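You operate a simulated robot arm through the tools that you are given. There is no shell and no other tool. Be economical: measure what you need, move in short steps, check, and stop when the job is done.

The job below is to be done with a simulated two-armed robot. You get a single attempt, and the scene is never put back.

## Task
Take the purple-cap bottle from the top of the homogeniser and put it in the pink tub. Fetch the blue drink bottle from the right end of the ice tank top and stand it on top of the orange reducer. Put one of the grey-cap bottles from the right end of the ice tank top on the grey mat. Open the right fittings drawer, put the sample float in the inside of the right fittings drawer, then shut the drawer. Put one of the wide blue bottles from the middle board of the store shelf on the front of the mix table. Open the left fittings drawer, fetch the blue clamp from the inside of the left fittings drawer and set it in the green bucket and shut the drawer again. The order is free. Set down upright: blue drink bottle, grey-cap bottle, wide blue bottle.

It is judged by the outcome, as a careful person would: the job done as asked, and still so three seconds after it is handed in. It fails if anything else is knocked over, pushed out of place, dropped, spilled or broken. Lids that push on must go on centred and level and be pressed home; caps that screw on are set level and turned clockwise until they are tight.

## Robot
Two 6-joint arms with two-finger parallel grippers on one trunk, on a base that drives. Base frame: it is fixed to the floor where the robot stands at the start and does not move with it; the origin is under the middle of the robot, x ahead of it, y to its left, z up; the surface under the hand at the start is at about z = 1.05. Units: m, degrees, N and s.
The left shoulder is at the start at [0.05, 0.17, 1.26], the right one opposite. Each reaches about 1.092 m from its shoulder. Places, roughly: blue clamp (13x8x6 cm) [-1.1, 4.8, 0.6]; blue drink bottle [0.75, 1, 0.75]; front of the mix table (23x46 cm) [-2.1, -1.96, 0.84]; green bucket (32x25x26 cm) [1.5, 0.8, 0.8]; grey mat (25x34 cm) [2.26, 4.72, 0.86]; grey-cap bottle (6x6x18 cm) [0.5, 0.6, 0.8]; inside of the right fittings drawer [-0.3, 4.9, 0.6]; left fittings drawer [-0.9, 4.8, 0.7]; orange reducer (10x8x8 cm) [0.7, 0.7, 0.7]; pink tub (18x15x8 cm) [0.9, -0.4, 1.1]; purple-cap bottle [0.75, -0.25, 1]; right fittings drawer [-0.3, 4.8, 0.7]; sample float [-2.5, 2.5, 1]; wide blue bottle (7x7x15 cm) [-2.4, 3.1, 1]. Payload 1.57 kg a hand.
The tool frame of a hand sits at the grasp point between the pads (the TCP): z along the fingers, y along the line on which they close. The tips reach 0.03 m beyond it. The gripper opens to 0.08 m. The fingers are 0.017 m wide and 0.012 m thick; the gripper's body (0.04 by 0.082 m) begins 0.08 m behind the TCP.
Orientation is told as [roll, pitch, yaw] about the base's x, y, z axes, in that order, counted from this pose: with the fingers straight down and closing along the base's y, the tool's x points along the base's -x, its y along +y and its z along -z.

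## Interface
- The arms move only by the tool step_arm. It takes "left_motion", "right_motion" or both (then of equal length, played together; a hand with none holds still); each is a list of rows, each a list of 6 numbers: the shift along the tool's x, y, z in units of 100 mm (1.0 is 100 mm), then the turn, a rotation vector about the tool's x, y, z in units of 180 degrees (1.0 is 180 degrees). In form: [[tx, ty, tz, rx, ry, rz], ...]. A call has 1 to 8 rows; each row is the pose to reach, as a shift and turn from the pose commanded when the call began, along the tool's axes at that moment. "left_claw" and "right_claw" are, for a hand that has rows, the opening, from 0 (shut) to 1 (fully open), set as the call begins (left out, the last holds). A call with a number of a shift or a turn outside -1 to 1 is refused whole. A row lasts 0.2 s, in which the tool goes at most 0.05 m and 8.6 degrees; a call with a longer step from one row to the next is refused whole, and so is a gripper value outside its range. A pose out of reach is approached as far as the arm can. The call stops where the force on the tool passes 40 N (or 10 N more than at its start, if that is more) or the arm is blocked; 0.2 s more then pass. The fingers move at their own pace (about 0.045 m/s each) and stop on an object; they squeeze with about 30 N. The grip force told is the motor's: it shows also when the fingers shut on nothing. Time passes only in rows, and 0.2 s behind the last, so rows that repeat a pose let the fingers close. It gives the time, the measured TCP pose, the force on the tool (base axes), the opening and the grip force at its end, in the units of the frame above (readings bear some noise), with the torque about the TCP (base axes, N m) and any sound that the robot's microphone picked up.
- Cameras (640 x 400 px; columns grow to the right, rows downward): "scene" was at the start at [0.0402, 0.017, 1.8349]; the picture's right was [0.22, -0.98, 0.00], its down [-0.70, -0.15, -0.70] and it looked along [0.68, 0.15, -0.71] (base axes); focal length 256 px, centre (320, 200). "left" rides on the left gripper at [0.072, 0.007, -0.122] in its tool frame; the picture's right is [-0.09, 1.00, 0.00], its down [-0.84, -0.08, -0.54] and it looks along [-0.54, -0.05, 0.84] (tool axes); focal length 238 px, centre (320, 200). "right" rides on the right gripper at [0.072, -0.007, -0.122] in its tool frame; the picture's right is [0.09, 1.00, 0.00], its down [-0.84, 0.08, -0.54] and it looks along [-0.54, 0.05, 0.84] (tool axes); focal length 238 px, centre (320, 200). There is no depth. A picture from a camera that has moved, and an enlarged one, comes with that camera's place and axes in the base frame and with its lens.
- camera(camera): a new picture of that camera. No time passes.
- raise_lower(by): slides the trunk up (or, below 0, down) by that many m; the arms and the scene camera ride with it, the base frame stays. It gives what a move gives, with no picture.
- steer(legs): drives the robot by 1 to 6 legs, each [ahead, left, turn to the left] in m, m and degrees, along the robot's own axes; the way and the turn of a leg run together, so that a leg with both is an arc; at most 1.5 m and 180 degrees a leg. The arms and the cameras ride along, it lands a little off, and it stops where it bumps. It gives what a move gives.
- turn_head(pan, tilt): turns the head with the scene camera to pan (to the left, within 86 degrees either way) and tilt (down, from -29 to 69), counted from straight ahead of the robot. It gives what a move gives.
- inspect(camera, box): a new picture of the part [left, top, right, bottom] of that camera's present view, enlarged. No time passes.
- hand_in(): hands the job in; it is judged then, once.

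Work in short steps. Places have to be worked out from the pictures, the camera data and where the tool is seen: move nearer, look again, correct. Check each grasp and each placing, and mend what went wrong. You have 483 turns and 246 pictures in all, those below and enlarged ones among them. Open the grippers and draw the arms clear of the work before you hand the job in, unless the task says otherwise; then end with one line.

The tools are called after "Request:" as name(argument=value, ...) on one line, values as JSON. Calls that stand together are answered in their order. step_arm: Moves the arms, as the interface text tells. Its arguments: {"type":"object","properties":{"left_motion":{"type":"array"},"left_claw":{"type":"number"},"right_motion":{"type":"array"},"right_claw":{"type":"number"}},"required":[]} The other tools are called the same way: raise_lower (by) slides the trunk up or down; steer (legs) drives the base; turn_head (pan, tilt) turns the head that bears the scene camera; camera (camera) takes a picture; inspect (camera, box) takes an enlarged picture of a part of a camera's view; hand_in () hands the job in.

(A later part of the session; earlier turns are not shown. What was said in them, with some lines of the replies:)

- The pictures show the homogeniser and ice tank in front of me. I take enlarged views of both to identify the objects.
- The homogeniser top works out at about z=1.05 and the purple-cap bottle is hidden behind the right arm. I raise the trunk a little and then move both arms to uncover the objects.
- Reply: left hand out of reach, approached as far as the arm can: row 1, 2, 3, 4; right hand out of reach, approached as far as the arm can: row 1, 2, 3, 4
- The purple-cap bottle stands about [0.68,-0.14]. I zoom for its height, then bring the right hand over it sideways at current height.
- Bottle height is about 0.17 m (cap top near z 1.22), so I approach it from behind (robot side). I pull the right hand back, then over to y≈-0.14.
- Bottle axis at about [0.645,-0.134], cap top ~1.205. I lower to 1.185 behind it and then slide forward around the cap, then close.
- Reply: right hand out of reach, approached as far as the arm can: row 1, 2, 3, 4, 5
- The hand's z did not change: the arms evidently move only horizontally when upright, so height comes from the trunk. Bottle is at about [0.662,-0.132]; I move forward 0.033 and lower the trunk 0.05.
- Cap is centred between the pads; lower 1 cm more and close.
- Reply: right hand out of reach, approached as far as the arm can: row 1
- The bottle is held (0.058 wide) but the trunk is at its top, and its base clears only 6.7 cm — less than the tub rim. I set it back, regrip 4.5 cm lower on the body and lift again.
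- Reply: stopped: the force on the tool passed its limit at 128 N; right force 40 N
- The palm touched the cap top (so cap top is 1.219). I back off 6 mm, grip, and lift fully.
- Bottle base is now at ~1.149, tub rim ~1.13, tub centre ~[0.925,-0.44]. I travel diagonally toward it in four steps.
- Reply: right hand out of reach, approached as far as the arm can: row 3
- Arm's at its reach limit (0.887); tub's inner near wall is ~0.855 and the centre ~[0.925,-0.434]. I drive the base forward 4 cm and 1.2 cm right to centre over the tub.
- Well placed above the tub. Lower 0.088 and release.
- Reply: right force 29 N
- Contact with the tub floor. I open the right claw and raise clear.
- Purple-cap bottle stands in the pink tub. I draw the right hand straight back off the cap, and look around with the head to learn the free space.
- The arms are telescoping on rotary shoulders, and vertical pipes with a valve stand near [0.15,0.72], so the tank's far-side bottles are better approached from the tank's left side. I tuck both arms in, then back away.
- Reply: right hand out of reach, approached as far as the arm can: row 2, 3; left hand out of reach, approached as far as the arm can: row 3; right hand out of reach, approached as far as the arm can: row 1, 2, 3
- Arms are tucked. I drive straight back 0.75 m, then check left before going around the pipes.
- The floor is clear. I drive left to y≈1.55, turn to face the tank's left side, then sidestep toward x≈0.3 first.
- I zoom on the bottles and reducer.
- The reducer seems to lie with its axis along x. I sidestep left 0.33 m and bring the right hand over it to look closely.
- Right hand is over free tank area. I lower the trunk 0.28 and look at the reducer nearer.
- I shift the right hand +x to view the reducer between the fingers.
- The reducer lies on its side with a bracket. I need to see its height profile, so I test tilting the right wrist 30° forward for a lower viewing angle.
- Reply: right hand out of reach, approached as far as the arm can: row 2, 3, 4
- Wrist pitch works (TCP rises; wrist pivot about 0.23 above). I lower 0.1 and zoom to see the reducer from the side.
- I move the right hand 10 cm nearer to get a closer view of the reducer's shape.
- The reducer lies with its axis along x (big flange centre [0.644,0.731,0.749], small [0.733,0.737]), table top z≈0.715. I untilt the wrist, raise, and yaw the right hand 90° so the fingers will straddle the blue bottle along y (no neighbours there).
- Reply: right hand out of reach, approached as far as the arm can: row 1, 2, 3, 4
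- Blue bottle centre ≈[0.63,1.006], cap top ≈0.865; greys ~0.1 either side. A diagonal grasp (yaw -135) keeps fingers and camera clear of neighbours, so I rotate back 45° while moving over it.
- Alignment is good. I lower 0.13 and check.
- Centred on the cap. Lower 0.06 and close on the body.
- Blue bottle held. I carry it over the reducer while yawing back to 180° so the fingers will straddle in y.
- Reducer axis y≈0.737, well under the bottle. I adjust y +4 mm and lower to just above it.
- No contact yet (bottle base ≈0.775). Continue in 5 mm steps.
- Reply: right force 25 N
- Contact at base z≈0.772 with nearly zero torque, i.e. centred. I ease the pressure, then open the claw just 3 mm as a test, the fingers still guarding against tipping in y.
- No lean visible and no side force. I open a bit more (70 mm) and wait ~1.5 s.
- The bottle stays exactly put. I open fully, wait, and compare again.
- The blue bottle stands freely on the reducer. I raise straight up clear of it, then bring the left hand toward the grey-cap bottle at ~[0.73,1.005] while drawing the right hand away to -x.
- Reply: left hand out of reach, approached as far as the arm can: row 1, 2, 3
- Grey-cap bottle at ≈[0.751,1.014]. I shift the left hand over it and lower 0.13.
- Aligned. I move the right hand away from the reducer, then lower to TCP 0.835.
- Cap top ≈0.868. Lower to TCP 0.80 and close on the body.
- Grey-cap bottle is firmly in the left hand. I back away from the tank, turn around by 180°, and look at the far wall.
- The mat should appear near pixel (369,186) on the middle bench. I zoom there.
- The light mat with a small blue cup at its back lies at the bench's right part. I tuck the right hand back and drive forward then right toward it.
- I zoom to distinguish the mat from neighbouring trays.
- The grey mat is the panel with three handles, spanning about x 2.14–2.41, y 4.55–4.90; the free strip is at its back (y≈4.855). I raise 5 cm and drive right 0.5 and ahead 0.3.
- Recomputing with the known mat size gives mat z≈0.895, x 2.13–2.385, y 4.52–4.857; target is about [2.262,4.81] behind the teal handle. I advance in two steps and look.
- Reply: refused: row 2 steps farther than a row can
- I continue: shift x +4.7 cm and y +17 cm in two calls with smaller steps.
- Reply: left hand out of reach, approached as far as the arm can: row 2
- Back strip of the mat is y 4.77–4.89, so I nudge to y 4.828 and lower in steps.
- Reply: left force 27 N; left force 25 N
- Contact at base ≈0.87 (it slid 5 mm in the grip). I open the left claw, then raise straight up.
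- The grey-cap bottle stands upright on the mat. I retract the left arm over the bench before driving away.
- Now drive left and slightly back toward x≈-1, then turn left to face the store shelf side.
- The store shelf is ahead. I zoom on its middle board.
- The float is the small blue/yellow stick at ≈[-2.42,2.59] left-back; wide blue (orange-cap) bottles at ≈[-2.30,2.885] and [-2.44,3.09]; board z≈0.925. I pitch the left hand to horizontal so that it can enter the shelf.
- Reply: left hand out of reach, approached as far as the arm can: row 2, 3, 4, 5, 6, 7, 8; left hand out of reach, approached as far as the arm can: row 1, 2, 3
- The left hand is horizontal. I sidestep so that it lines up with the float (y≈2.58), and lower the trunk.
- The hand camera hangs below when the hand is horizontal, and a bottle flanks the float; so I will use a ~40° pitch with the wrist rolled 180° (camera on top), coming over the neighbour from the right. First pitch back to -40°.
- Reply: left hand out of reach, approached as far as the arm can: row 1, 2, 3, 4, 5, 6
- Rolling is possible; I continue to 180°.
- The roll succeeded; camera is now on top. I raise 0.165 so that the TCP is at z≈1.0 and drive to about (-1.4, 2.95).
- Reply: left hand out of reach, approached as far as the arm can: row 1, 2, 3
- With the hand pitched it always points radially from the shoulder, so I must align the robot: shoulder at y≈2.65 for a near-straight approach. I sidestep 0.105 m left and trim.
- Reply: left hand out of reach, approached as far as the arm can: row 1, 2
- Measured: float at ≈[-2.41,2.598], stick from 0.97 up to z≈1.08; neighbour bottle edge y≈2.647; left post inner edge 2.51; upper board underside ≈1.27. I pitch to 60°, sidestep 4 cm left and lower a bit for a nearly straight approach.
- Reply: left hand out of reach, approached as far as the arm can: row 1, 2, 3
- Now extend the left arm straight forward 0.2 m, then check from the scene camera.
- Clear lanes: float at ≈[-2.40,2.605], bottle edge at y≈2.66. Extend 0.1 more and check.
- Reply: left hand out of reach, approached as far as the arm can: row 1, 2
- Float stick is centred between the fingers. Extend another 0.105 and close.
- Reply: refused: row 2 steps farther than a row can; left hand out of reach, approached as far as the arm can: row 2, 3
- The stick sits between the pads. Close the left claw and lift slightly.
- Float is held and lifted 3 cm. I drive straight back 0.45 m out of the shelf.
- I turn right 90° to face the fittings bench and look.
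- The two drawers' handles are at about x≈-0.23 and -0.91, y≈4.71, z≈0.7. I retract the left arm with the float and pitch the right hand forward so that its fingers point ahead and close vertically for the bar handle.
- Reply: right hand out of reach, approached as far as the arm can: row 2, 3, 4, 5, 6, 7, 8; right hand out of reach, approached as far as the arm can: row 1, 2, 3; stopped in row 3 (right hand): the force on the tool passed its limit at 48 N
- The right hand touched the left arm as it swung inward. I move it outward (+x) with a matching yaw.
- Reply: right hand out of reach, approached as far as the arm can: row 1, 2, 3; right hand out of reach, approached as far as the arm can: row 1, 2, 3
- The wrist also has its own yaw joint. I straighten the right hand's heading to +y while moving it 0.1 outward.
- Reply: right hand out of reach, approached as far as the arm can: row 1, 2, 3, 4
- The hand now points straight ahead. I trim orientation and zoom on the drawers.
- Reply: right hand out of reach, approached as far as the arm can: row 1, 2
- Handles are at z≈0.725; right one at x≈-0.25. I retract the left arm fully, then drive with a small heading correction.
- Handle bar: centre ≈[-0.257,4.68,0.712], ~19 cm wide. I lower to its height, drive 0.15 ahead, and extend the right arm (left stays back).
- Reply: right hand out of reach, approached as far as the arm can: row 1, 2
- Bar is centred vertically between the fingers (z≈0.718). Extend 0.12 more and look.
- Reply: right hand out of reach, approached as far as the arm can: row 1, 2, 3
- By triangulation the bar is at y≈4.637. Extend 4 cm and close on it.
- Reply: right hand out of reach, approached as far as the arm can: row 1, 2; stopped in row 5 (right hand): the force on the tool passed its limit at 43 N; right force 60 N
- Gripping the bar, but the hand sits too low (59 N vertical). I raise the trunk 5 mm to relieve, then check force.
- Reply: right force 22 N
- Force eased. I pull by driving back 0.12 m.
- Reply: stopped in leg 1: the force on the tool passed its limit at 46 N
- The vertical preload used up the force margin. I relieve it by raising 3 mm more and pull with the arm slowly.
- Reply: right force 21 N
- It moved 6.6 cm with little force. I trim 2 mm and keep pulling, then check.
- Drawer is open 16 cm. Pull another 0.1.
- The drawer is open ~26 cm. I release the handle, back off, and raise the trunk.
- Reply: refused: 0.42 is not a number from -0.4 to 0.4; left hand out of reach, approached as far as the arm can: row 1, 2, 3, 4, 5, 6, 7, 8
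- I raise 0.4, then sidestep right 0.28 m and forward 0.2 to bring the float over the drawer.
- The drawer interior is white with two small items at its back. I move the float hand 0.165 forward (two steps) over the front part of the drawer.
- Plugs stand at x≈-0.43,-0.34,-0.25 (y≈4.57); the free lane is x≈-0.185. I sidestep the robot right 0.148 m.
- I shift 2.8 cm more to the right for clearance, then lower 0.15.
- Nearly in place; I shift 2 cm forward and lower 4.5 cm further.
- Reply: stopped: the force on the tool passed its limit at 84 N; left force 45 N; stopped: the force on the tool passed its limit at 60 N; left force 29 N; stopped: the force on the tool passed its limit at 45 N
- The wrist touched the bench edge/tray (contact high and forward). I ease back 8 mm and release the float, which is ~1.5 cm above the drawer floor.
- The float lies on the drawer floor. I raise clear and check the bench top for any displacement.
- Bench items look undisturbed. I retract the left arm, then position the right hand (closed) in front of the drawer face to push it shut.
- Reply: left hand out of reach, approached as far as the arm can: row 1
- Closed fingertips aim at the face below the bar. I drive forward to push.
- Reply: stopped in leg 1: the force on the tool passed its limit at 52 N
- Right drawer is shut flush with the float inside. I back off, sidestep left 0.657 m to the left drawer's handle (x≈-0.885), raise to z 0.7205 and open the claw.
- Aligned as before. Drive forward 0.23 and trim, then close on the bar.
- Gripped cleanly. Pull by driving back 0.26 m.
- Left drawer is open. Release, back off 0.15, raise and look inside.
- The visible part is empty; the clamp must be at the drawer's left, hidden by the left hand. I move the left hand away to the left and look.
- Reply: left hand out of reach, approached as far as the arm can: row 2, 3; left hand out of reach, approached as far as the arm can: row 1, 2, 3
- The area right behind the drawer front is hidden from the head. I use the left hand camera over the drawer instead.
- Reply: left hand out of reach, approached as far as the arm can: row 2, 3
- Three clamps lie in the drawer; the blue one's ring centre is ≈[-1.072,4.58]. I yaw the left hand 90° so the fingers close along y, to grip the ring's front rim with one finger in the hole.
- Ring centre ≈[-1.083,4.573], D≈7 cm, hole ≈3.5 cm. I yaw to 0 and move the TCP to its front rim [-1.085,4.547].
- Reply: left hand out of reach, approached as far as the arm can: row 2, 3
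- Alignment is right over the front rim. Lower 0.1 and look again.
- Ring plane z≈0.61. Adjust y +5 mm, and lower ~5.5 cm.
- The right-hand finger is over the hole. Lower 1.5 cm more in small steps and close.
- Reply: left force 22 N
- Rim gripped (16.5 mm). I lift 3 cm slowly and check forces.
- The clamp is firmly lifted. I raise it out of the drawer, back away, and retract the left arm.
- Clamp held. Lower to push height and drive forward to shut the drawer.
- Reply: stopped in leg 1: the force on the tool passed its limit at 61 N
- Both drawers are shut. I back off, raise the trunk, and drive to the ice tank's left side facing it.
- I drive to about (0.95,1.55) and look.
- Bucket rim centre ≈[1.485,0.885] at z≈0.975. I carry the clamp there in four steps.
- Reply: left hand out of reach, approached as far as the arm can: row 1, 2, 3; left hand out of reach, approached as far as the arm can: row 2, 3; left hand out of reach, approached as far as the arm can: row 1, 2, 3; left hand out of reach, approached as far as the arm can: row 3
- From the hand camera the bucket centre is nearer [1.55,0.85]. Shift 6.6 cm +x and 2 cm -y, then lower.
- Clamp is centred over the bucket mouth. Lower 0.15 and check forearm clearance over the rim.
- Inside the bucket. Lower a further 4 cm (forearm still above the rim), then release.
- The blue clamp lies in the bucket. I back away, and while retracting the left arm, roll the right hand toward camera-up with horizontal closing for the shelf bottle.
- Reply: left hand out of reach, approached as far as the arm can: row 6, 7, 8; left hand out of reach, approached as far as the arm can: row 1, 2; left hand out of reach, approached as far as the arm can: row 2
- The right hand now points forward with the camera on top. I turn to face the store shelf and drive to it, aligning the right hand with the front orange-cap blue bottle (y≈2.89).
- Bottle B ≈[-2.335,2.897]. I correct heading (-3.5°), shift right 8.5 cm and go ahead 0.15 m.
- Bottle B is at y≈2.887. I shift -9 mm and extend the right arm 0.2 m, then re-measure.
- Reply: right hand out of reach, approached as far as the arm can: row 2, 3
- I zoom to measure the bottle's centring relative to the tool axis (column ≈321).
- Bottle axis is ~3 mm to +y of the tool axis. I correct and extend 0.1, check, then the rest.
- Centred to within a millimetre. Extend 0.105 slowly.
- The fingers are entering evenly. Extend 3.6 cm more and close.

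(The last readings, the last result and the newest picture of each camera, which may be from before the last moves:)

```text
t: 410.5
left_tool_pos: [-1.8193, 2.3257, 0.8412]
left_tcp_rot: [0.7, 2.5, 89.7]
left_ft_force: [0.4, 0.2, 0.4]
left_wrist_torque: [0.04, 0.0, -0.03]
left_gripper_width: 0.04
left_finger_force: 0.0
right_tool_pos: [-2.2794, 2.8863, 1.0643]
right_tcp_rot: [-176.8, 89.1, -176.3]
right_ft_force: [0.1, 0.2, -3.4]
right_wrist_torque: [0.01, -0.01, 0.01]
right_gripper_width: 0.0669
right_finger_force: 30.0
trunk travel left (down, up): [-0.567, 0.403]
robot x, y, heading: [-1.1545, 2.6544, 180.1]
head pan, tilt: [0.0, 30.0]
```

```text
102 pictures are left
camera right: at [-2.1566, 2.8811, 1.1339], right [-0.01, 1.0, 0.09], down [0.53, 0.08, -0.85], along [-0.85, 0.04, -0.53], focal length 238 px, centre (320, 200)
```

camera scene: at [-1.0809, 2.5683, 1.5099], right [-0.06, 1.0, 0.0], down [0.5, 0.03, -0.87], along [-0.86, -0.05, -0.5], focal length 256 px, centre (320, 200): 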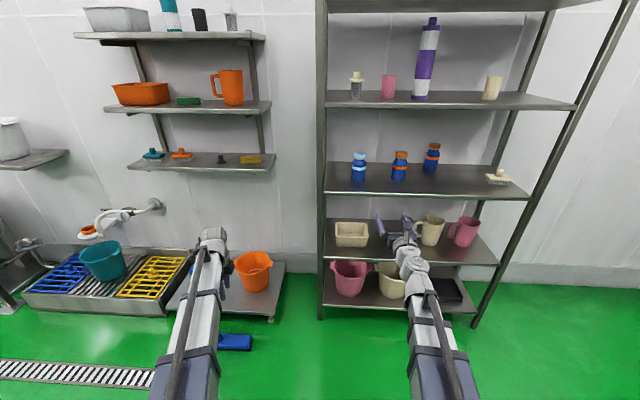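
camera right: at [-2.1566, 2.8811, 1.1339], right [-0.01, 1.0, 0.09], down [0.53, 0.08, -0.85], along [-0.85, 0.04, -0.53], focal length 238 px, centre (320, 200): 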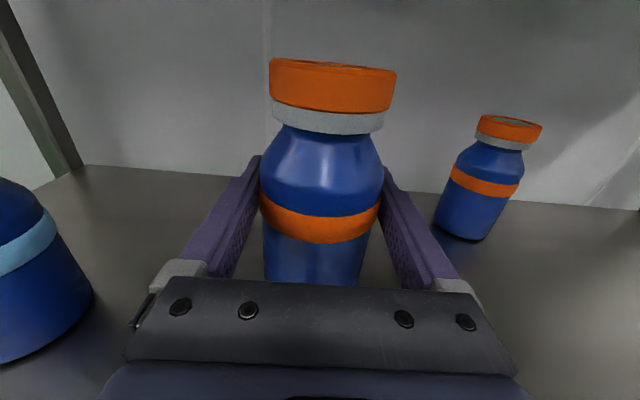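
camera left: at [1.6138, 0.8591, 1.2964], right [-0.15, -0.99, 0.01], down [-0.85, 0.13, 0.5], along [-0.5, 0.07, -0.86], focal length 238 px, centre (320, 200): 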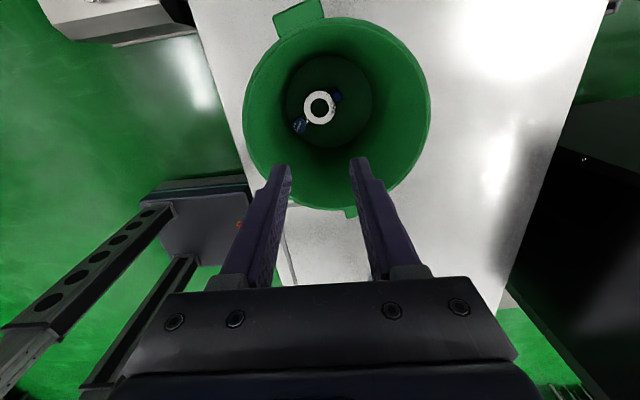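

Wide blue bottle is held. I back out of the shelf and retract the arm.

Request:
steer(legs=[[-0.55, 0, 0]])

Request:
step_arm(right_motion=[[0, 0, -0.45, 0, 0, 0], [0, 0, -0.9, 0, 0, 0], [0, 0, -1, 0, 0, 0]])

Request:
step_arm(right_motion=[[0, 0, -0.45, 0, 0, 0], [0, 0, -0.9, 0, 0, 0], [0, 0, -1, 0, 0, 0]])

Request:
steer(legs=[[0, 0, 90]])

Request:
turn_head(pan=-25, tilt=20)

Request:
camera(camera="scene")

```text
t: 413.6
left_tool_pos: [-1.2799, 2.3257, 0.8411]
left_tcp_rot: [0.8, 2.5, 89.7]
left_ft_force: [-0.1, 0.0, -0.7]
left_wrist_torque: [0.04, 0.04, -0.03]
left_gripper_width: 0.0399
left_finger_force: 0.1
right_tool_pos: [-1.7398, 2.8861, 1.0658]
right_tcp_rot: [-177.0, 88.9, -176.6]
right_ft_force: [0.6, -0.4, -3.3]
right_wrist_torque: [-0.01, 0.0, -0.02]
right_gripper_width: 0.0672
right_finger_force: 30.1
trunk travel left (down, up): [-0.567, 0.403]
robot x, y, heading: [-0.6131, 2.6551, 180.0]
head pan, tilt: [0.0, 30.0]
```

```text
t: 414.4
left_tool_pos: [-1.28, 2.3256, 0.8416]
left_tcp_rot: [0.7, 2.5, 89.7]
left_ft_force: [0.3, -0.7, 1.2]
left_wrist_torque: [0.0, 0.01, 0.0]
left_gripper_width: 0.0399
left_finger_force: 0.0
right_tool_pos: [-1.6442, 2.8867, 1.0644]
right_tcp_rot: [-177.1, 89.2, -176.7]
right_ft_force: [-0.6, -0.1, -3.4]
right_wrist_torque: [0.0, 0.02, -0.01]
right_gripper_width: 0.0672
right_finger_force: 30.7
right hand out of reach, approached as far as the arm can: row 2, 3
trunk travel left (down, up): [-0.567, 0.403]
robot x, y, heading: [-0.6168, 2.6559, 179.6]
head pan, tilt: [0.0, 30.0]
```

```text
t: 415.2
left_tool_pos: [-1.2803, 2.324, 0.8412]
left_tcp_rot: [0.6, 2.5, 89.7]
left_ft_force: [0.2, 0.0, 0.0]
left_wrist_torque: [-0.02, -0.02, -0.01]
left_gripper_width: 0.04
left_finger_force: 0.1
right_tool_pos: [-1.5426, 2.8875, 1.0655]
right_tcp_rot: [-177.1, 89.0, -176.7]
right_ft_force: [-0.3, 0.9, -4.5]
right_wrist_torque: [0.02, 0.0, 0.02]
right_gripper_width: 0.067
right_finger_force: 29.6
trunk travel left (down, up): [-0.567, 0.403]
robot x, y, heading: [-0.6145, 2.6594, 179.7]
head pan, tilt: [0.0, 30.0]
```

```text
t: 419.4
left_tool_pos: [-0.2857, 1.986, 0.8419]
left_tcp_rot: [0.8, 2.5, 179.4]
left_ft_force: [0.2, 0.3, -0.1]
left_wrist_torque: [0.0, 0.06, -0.01]
left_gripper_width: 0.04
left_finger_force: 0.0
right_tool_pos: [-0.8501, 1.7269, 1.0645]
right_tcp_rot: [-177.2, 89.0, -87.1]
right_ft_force: [0.3, -0.1, -3.6]
right_wrist_torque: [-0.01, -0.01, 0.02]
right_gripper_width: 0.0672
right_finger_force: 30.5
trunk travel left (down, up): [-0.567, 0.403]
robot x, y, heading: [-0.6169, 2.6537, -90.3]
head pan, tilt: [0.0, 30.0]
```

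```text
t: 420.3
left_tool_pos: [-0.2867, 1.986, 0.8413]
left_tcp_rot: [0.6, 2.5, 179.5]
left_ft_force: [-0.7, 0.1, -0.4]
left_wrist_torque: [0.0, 0.01, 0.0]
left_gripper_width: 0.0397
left_finger_force: 0.0
right_tool_pos: [-0.8502, 1.7263, 1.0655]
right_tcp_rot: [-177.2, 88.9, -87.0]
right_ft_force: [-0.8, -1.0, -3.6]
right_wrist_torque: [0.02, 0.01, 0.01]
right_gripper_width: 0.0671
right_finger_force: 30.2
trunk travel left (down, up): [-0.567, 0.403]
robot x, y, heading: [-0.6123, 2.656, -90.6]
head pan, tilt: [-25.0, 20.0]
```

```text
101 pictures are left
camera scene: at [-0.6516, 2.6096, 1.566], right [-0.9, 0.43, 0.0], down [0.15, 0.31, -0.94], along [-0.4, -0.85, -0.34], focal length 256 px, centre (320, 200)
```

scene: 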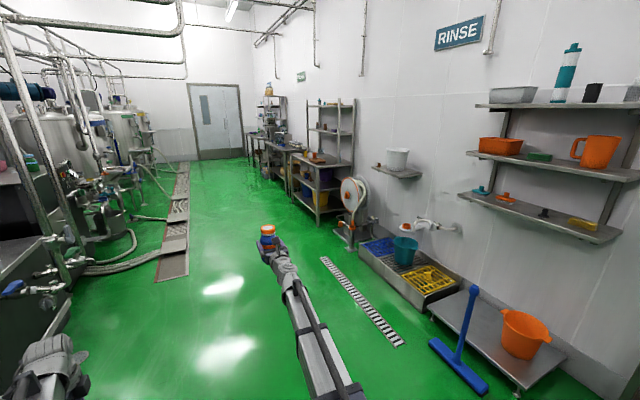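

The corridor is clear. I drive along it toward the mix table in legs, slightly away from the pipework.

Request:
steer(legs=[[1.5, -0.12, 0], [1.5, 0, 0]])

Request:
camera(camera="scene")

```text
refused: leg 1 is longer than a leg can be; nothing moved
```

```text
100 pictures are left
camera scene: at [-0.6516, 2.6096, 1.566], right [-0.9, 0.43, 0.0], down [0.15, 0.31, -0.94], along [-0.4, -0.85, -0.34], focal length 256 px, centre (320, 200)
```

scene: 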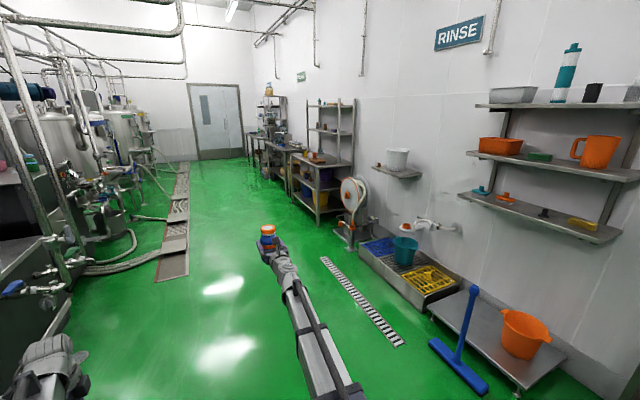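

Request:
steer(legs=[[1.4, -0.12, 0], [1.45, 0, 0]])

Request:
turn_head(pan=-40, tilt=25)

Request:
camera(camera="scene")

```text
t: 434.0
left_tool_pos: [-0.3621, -0.8358, 0.8423]
left_tcp_rot: [0.7, 2.5, -179.4]
left_ft_force: [-0.5, -0.4, -0.7]
left_wrist_torque: [0.01, -0.02, 0.0]
left_gripper_width: 0.0401
left_finger_force: 0.0
right_tool_pos: [-0.9197, -1.1062, 1.0652]
right_tcp_rot: [-177.2, 89.0, -85.9]
right_ft_force: [0.6, 0.3, -4.3]
right_wrist_torque: [-0.01, -0.03, -0.01]
right_gripper_width: 0.0672
right_finger_force: 29.9
trunk travel left (down, up): [-0.567, 0.403]
robot x, y, heading: [-0.7015, -0.1769, -89.2]
head pan, tilt: [-25.0, 20.0]
```

```text
t: 434.8
left_tool_pos: [-0.3624, -0.8367, 0.8423]
left_tcp_rot: [0.7, 2.6, -179.5]
left_ft_force: [0.1, -0.4, 0.3]
left_wrist_torque: [-0.01, -0.02, -0.02]
left_gripper_width: 0.0398
left_finger_force: 0.0
right_tool_pos: [-0.9205, -1.106, 1.0656]
right_tcp_rot: [-177.2, 88.9, -86.0]
right_ft_force: [-0.2, 0.3, -4.8]
right_wrist_torque: [0.01, 0.02, 0.01]
right_gripper_width: 0.067
right_finger_force: 30.3
trunk travel left (down, up): [-0.567, 0.403]
robot x, y, heading: [-0.6996, -0.1749, -89.2]
head pan, tilt: [-40.0, 25.0]
```

```text
99 pictures are left
camera scene: at [-0.7596, -0.2063, 1.5579], right [-0.78, 0.63, 0.0], down [0.27, 0.33, -0.91], along [-0.57, -0.7, -0.42], focal length 256 px, centre (320, 200)
```

scene: 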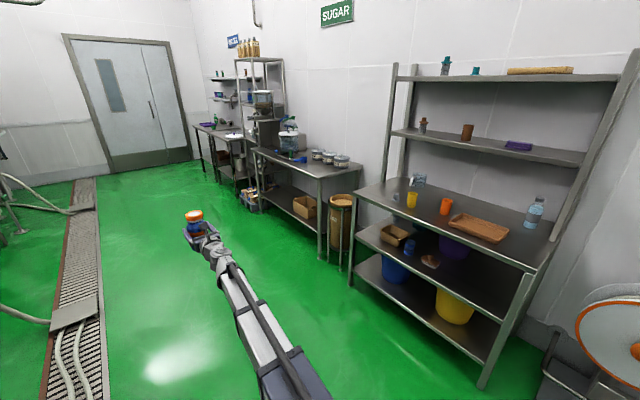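

The mix table is the one with the mixer and jars at ~(300,165). I zoom in.

Request:
inspect(camera="scene", box=[200, 90, 380, 220])

```text
3.08 times, centred on (290, 155) of scene
camera zoom: at [-0.7596, -0.2063, 1.5579], right [-0.78, 0.63, 0.0], down [0.27, 0.33, -0.91], along [-0.57, -0.7, -0.42], focal length 789 px, centre (412, 338)
```

zoom: 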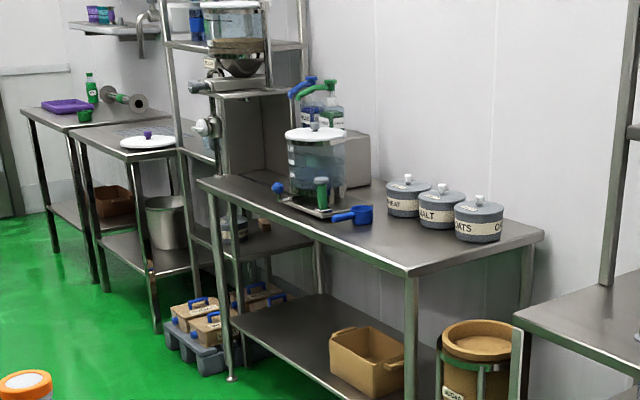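

Mix-table front edge x≈-1.97 (y -1.72…-2.98); the free front area target is ≈[-2.09,-1.93]. I drive to y≈-2.15 and turn right to face it.

Request:
steer(legs=[[1.4, 0, 0], [0.57, 0, 0], [0, 0, -90]])

Request:
turn_head(pan=0, tilt=35)

Request:
camera(camera="scene")

Request:
camera(camera="right")

```text
t: 448.3
left_tool_pos: [-1.3554, -2.4612, 0.841]
left_tcp_rot: [0.7, 2.5, 90.1]
left_ft_force: [0.5, 0.0, 0.2]
left_wrist_torque: [-0.01, 0.0, -0.02]
left_gripper_width: 0.0401
left_finger_force: 0.1
right_tool_pos: [-1.6242, -1.8999, 1.0654]
right_tcp_rot: [-177.1, 89.0, -176.2]
right_ft_force: [-0.7, 0.5, -3.2]
right_wrist_torque: [0.02, -0.03, 0.01]
right_gripper_width: 0.0673
right_finger_force: 30.5
trunk travel left (down, up): [-0.567, 0.403]
robot x, y, heading: [-0.6938, -2.1296, -179.6]
head pan, tilt: [-40.0, 25.0]
```

```text
t: 449.4
left_tool_pos: [-1.3565, -2.4616, 0.8418]
left_tcp_rot: [0.7, 2.6, 90.2]
left_ft_force: [0.0, 0.6, 0.4]
left_wrist_torque: [-0.02, 0.0, -0.01]
left_gripper_width: 0.0401
left_finger_force: 0.1
right_tool_pos: [-1.6229, -1.9004, 1.0641]
right_tcp_rot: [-177.2, 89.1, -176.3]
right_ft_force: [-0.2, 0.6, -4.7]
right_wrist_torque: [0.05, 0.01, -0.01]
right_gripper_width: 0.0673
right_finger_force: 30.0
trunk travel left (down, up): [-0.567, 0.403]
robot x, y, heading: [-0.6949, -2.1257, -179.6]
head pan, tilt: [0.0, 35.0]
```

```text
97 pictures are left
camera scene: at [-0.7389, -2.1275, 1.5422], right [-0.01, 1.0, 0.0], down [0.57, 0.0, -0.82], along [-0.82, 0.0, -0.57], focal length 256 px, centre (320, 200)
```

scene: 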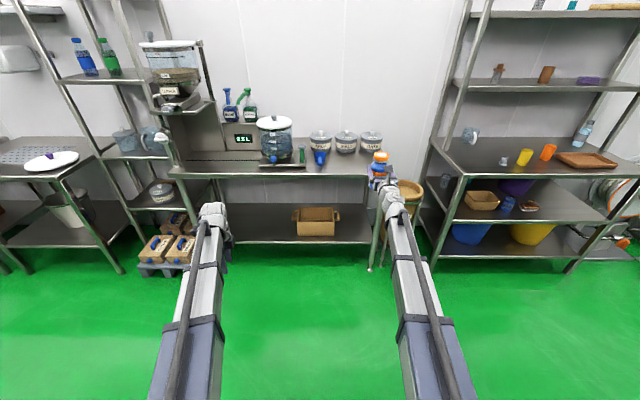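

```text
96 pictures are left
camera right: at [-1.4997, -1.9047, 1.1344], right [-0.01, 1.0, 0.09], down [0.53, 0.09, -0.85], along [-0.85, 0.04, -0.52], focal length 238 px, centre (320, 200)
```

right: 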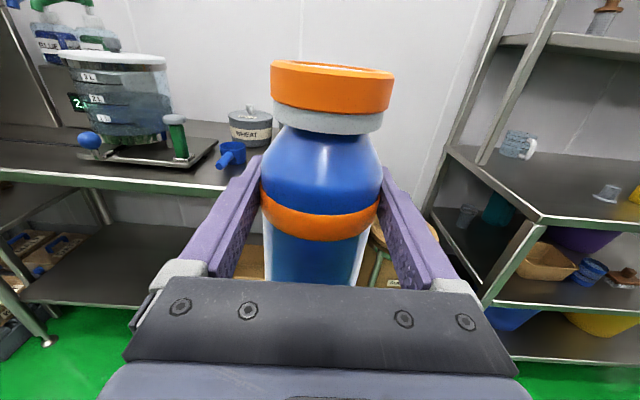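

Table's right end y≈-1.70, jars' fronts x≈-2.23; placing at [-2.09,-1.90] is clear. Drive ahead 0.465.

Request:
steer(legs=[[0.465, 0, -0.4]])

Request:
raise_lower(by=-0.08)

Request:
camera(camera="scene")

Request:
camera(camera="right")

```text
t: 452.1
left_tool_pos: [-1.8126, -2.464, 0.841]
left_tcp_rot: [0.7, 2.5, 90.1]
left_ft_force: [-0.5, -0.7, -0.8]
left_wrist_torque: [-0.02, -0.03, -0.01]
left_gripper_width: 0.0403
left_finger_force: 0.0
right_tool_pos: [-2.08, -1.9009, 1.0646]
right_tcp_rot: [-177.3, 89.0, -176.3]
right_ft_force: [-0.2, -1.1, -5.3]
right_wrist_torque: [0.0, 0.02, 0.02]
right_gripper_width: 0.0669
right_finger_force: 29.9
trunk travel left (down, up): [-0.567, 0.403]
robot x, y, heading: [-1.1458, -2.1247, -179.7]
head pan, tilt: [0.0, 35.0]
```

```text
t: 453.3
left_tool_pos: [-1.8128, -2.4636, 0.761]
left_tcp_rot: [0.7, 2.5, 90.1]
left_ft_force: [-0.3, 0.0, -0.4]
left_wrist_torque: [0.03, 0.03, 0.0]
left_gripper_width: 0.04
left_finger_force: 0.2
right_tool_pos: [-2.0796, -1.9028, 0.986]
right_tcp_rot: [-177.4, 89.1, -176.5]
right_ft_force: [-0.2, 0.1, -4.2]
right_wrist_torque: [0.02, -0.03, -0.01]
right_gripper_width: 0.0669
right_finger_force: 30.0
trunk travel left (down, up): [-0.487, 0.483]
robot x, y, heading: [-1.1496, -2.1289, -179.5]
head pan, tilt: [0.0, 35.0]
```

```text
95 pictures are left
camera scene: at [-1.1948, -2.1299, 1.4622], right [0.0, 1.0, 0.0], down [0.57, 0.0, -0.82], along [-0.82, 0.0, -0.57], focal length 256 px, centre (320, 200)
```

scene: 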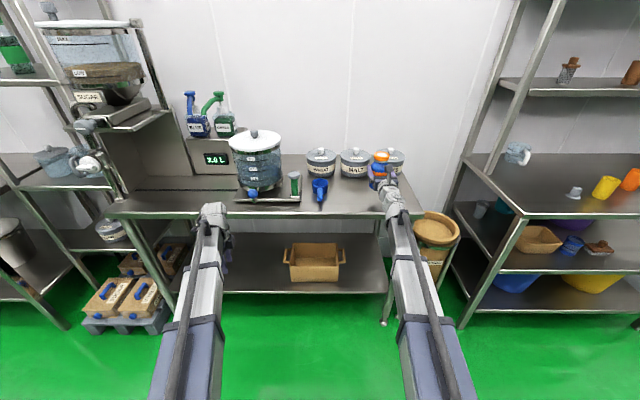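

```text
94 pictures are left
camera right: at [-1.9554, -1.9063, 1.0545], right [-0.01, 1.0, 0.09], down [0.53, 0.08, -0.85], along [-0.85, 0.04, -0.52], focal length 238 px, centre (320, 200)
```

right: 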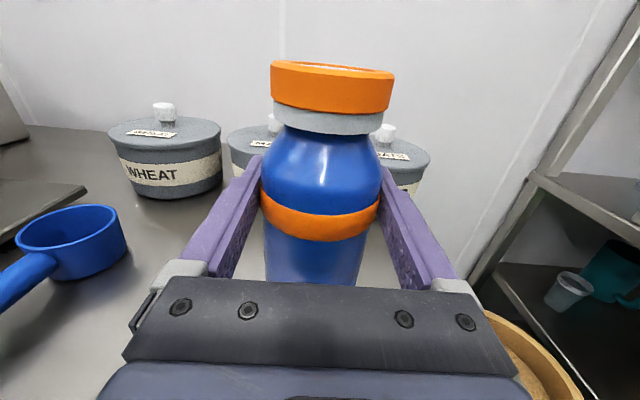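

Position fits. Lower 0.05 then in small steps until contact.

Request:
raise_lower(by=-0.045)

Request:
raise_lower(by=-0.006)

Request:
raise_lower(by=-0.006)

Request:
raise_lower(by=-0.005)

Request:
camera(camera="right")

```text
t: 454.2
left_tool_pos: [-1.813, -2.4626, 0.7174]
left_tcp_rot: [0.8, 2.5, 90.2]
left_ft_force: [0.1, 1.0, 0.5]
left_wrist_torque: [-0.01, 0.02, 0.03]
left_gripper_width: 0.0398
left_finger_force: 0.1
right_tool_pos: [-2.0788, -1.9011, 0.9399]
right_tcp_rot: [-177.3, 88.9, -176.5]
right_ft_force: [-0.7, -0.1, -3.6]
right_wrist_torque: [-0.02, -0.02, 0.0]
right_gripper_width: 0.0673
right_finger_force: 30.0
trunk travel left (down, up): [-0.442, 0.528]
robot x, y, heading: [-1.1493, -2.1322, -179.7]
head pan, tilt: [0.0, 35.0]
```

```text
t: 454.7
left_tool_pos: [-1.8127, -2.4632, 0.7112]
left_tcp_rot: [0.7, 2.6, 90.1]
left_ft_force: [-1.4, -0.5, 0.6]
left_wrist_torque: [0.02, 0.0, 0.01]
left_gripper_width: 0.0399
left_finger_force: 0.0
right_tool_pos: [-2.0788, -1.9022, 0.9341]
right_tcp_rot: [-177.3, 89.0, -176.5]
right_ft_force: [-0.2, -0.1, -3.8]
right_wrist_torque: [0.02, 0.01, 0.0]
right_gripper_width: 0.067
right_finger_force: 29.8
trunk travel left (down, up): [-0.436, 0.534]
robot x, y, heading: [-1.1484, -2.133, -179.6]
head pan, tilt: [0.0, 35.0]
```

```text
t: 455.3
left_tool_pos: [-1.8139, -2.4617, 0.704]
left_tcp_rot: [0.7, 2.5, 90.2]
left_ft_force: [-0.2, 0.2, 0.4]
left_wrist_torque: [0.04, -0.01, -0.01]
left_gripper_width: 0.0401
left_finger_force: 0.1
right_tool_pos: [-2.0791, -1.9026, 0.9282]
right_tcp_rot: [-177.3, 89.0, -176.4]
right_ft_force: [-0.2, -0.1, -3.5]
right_wrist_torque: [0.02, 0.02, 0.0]
right_gripper_width: 0.0671
right_finger_force: 30.4
trunk travel left (down, up): [-0.43, 0.54]
robot x, y, heading: [-1.1499, -2.1277, -179.6]
head pan, tilt: [0.0, 35.0]
```

```text
t: 455.8
left_tool_pos: [-1.812, -2.4623, 0.7015]
left_tcp_rot: [0.8, 2.5, 90.2]
left_ft_force: [0.1, -0.5, -0.4]
left_wrist_torque: [0.0, 0.01, -0.01]
left_gripper_width: 0.0401
left_finger_force: 0.1
right_tool_pos: [-2.0782, -1.903, 0.9252]
right_tcp_rot: [-179.3, 88.9, -178.5]
right_ft_force: [-8.8, 2.8, 24.6]
right_wrist_torque: [0.42, 0.2, 0.21]
right_gripper_width: 0.0671
right_finger_force: 30.6
trunk travel left (down, up): [-0.425, 0.545]
robot x, y, heading: [-1.1435, -2.1285, -179.5]
head pan, tilt: [0.0, 35.0]
```

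```text
93 pictures are left
camera right: at [-1.9546, -1.9065, 0.9944], right [-0.01, 1.0, 0.09], down [0.52, 0.09, -0.85], along [-0.85, 0.04, -0.52], focal length 238 px, centre (320, 200)
```

right: 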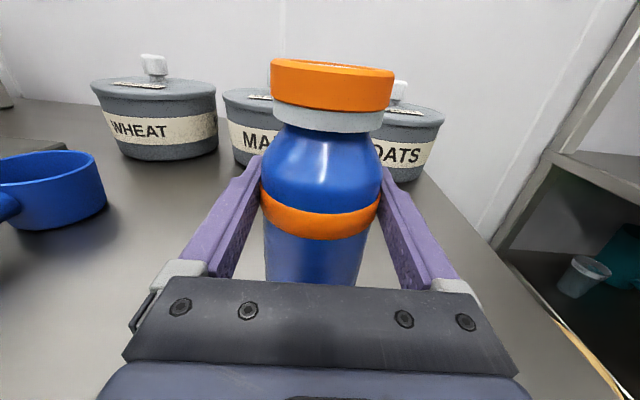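

Contact made. Open the claw and withdraw straight back slowly.

Request:
step_arm(right_motion=[[0, 0, 0, 0, 0, 0], [0, 0, 0, 0, 0, 0], [0, 0, 0, 0, 0, 0], [0, 0, 0, 0, 0, 0]], right_claw=1)

Request:
camera(camera="right")

```text
t: 456.8
left_tool_pos: [-1.8121, -2.4627, 0.6996]
left_tcp_rot: [0.7, 2.6, 90.2]
left_ft_force: [-0.1, -1.2, -0.3]
left_wrist_torque: [0.02, 0.0, 0.0]
left_gripper_width: 0.0398
left_finger_force: 0.2
right_tool_pos: [-2.0783, -1.9023, 0.9236]
right_tcp_rot: [-177.6, 88.9, -176.7]
right_ft_force: [0.4, 0.6, -0.8]
right_wrist_torque: [0.02, 0.01, -0.02]
right_gripper_width: 0.0801
right_finger_force: 0.1
trunk travel left (down, up): [-0.425, 0.545]
robot x, y, heading: [-1.1464, -2.1274, -179.5]
head pan, tilt: [0.0, 35.0]
```

```text
92 pictures are left
camera right: at [-1.9552, -1.9064, 0.9927], right [-0.01, 1.0, 0.09], down [0.53, 0.08, -0.85], along [-0.85, 0.04, -0.52], focal length 238 px, centre (320, 200)
```

right: 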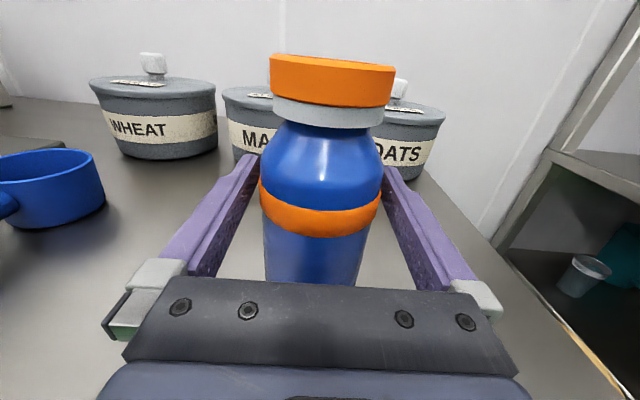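

Request:
step_arm(right_motion=[[0, 0, -0.15, 0, 0, 0], [0, 0, -0.3, 0, 0, 0], [0, 0, -0.45, 0, 0, 0], [0, 0, -0.6, 0, 0, 0], [0, 0, -0.75, 0, 0, 0], [0, 0, -0.9, 0, 0, 0], [0, 0, -1, 0, 0, 0]])

Request:
camera(camera="right")

```text
t: 458.4
left_tool_pos: [-1.8129, -2.4636, 0.7]
left_tcp_rot: [0.7, 2.5, 90.1]
left_ft_force: [0.5, 0.0, -0.5]
left_wrist_torque: [0.02, 0.01, 0.02]
left_gripper_width: 0.0399
left_finger_force: 0.0
right_tool_pos: [-1.9798, -1.8999, 0.9226]
right_tcp_rot: [-177.9, 89.0, -177.0]
right_ft_force: [0.4, -1.4, -0.4]
right_wrist_torque: [-0.02, -0.02, -0.02]
right_gripper_width: 0.08
right_finger_force: 0.0
trunk travel left (down, up): [-0.425, 0.545]
robot x, y, heading: [-1.1495, -2.1268, -179.6]
head pan, tilt: [0.0, 35.0]
```

```text
91 pictures are left
camera right: at [-1.8565, -1.9044, 0.9926], right [-0.01, 1.0, 0.09], down [0.53, 0.09, -0.85], along [-0.85, 0.04, -0.53], focal length 238 px, centre (320, 200)
```

right: 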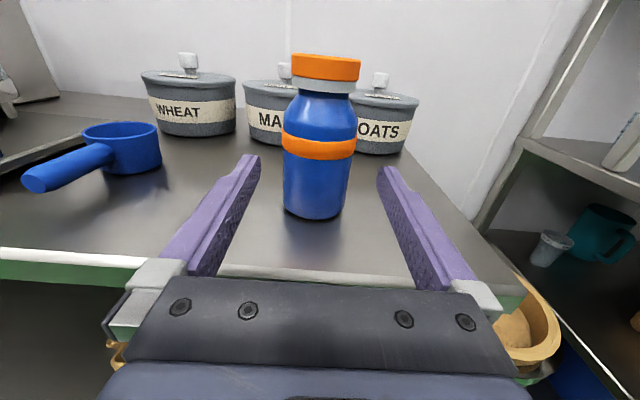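

The wide blue bottle stands upright at the table's front. I back away, open the left gripper, and do a final check picture.

Request:
steer(legs=[[-0.45, 0, 0]])

Request:
step_arm(left_motion=[[0, 0, 0, 0, 0, 0], [0, 0, 0, 0, 0, 0], [0, 0, 0, 0, 0, 0]], left_claw=1)

Request:
inspect(camera="scene", box=[200, 90, 440, 240])

```text
t: 461.2
left_tool_pos: [-1.3497, -2.4599, 0.7006]
left_tcp_rot: [0.6, 2.5, 90.0]
left_ft_force: [-0.1, -0.1, 0.3]
left_wrist_torque: [0.0, 0.01, 0.0]
left_gripper_width: 0.0402
left_finger_force: 0.0
right_tool_pos: [-1.5159, -1.898, 0.9237]
right_tcp_rot: [-177.5, 89.1, -176.7]
right_ft_force: [-0.4, -0.3, 0.5]
right_wrist_torque: [-0.01, -0.01, -0.02]
right_gripper_width: 0.0799
right_finger_force: 0.0
trunk travel left (down, up): [-0.425, 0.545]
robot x, y, heading: [-0.684, -2.1246, -179.9]
head pan, tilt: [0.0, 35.0]
```

```text
t: 462.0
left_tool_pos: [-1.3512, -2.46, 0.7002]
left_tcp_rot: [0.7, 2.5, 89.9]
left_ft_force: [-1.5, 0.6, 0.7]
left_wrist_torque: [0.0, -0.01, -0.01]
left_gripper_width: 0.0799
left_finger_force: 0.1
right_tool_pos: [-1.516, -1.8962, 0.9233]
right_tcp_rot: [-177.5, 89.0, -176.8]
right_ft_force: [-0.9, -0.1, -0.8]
right_wrist_torque: [0.01, 0.01, -0.02]
right_gripper_width: 0.0799
right_finger_force: 0.0
trunk travel left (down, up): [-0.425, 0.545]
robot x, y, heading: [-0.6833, -2.125, -180.0]
head pan, tilt: [0.0, 35.0]
```

```text
2.67 times, centred on (320, 165) of scene
camera zoom: at [-0.7309, -2.1281, 1.4002], right [0.0, 1.0, 0.0], down [0.57, 0.0, -0.82], along [-0.82, 0.0, -0.57], focal length 684 px, centre (320, 293)
```

zoom: 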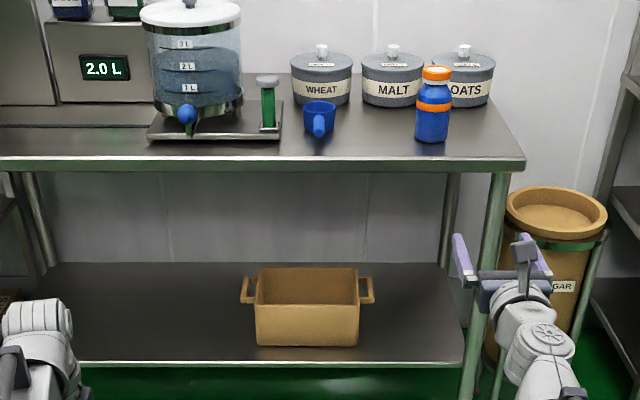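

The wide blue bottle stands upright and everything around it is undisturbed. Earlier views confirmed the other five items, so I hand in.

Request:
hand_in()

```text
The job is handed in.
```

I completed all six parts and handed the job in. I set the grey-cap bottle, the blue drink bottle and the wide blue bottle upright. Both fittings drawers are shut. While lowering the sample float into its drawer, the left wrist pressed on the edge of the fittings bench, but nothing looked moved afterwards. I let the blue clamp drop the last few centimetres into the green bucket.
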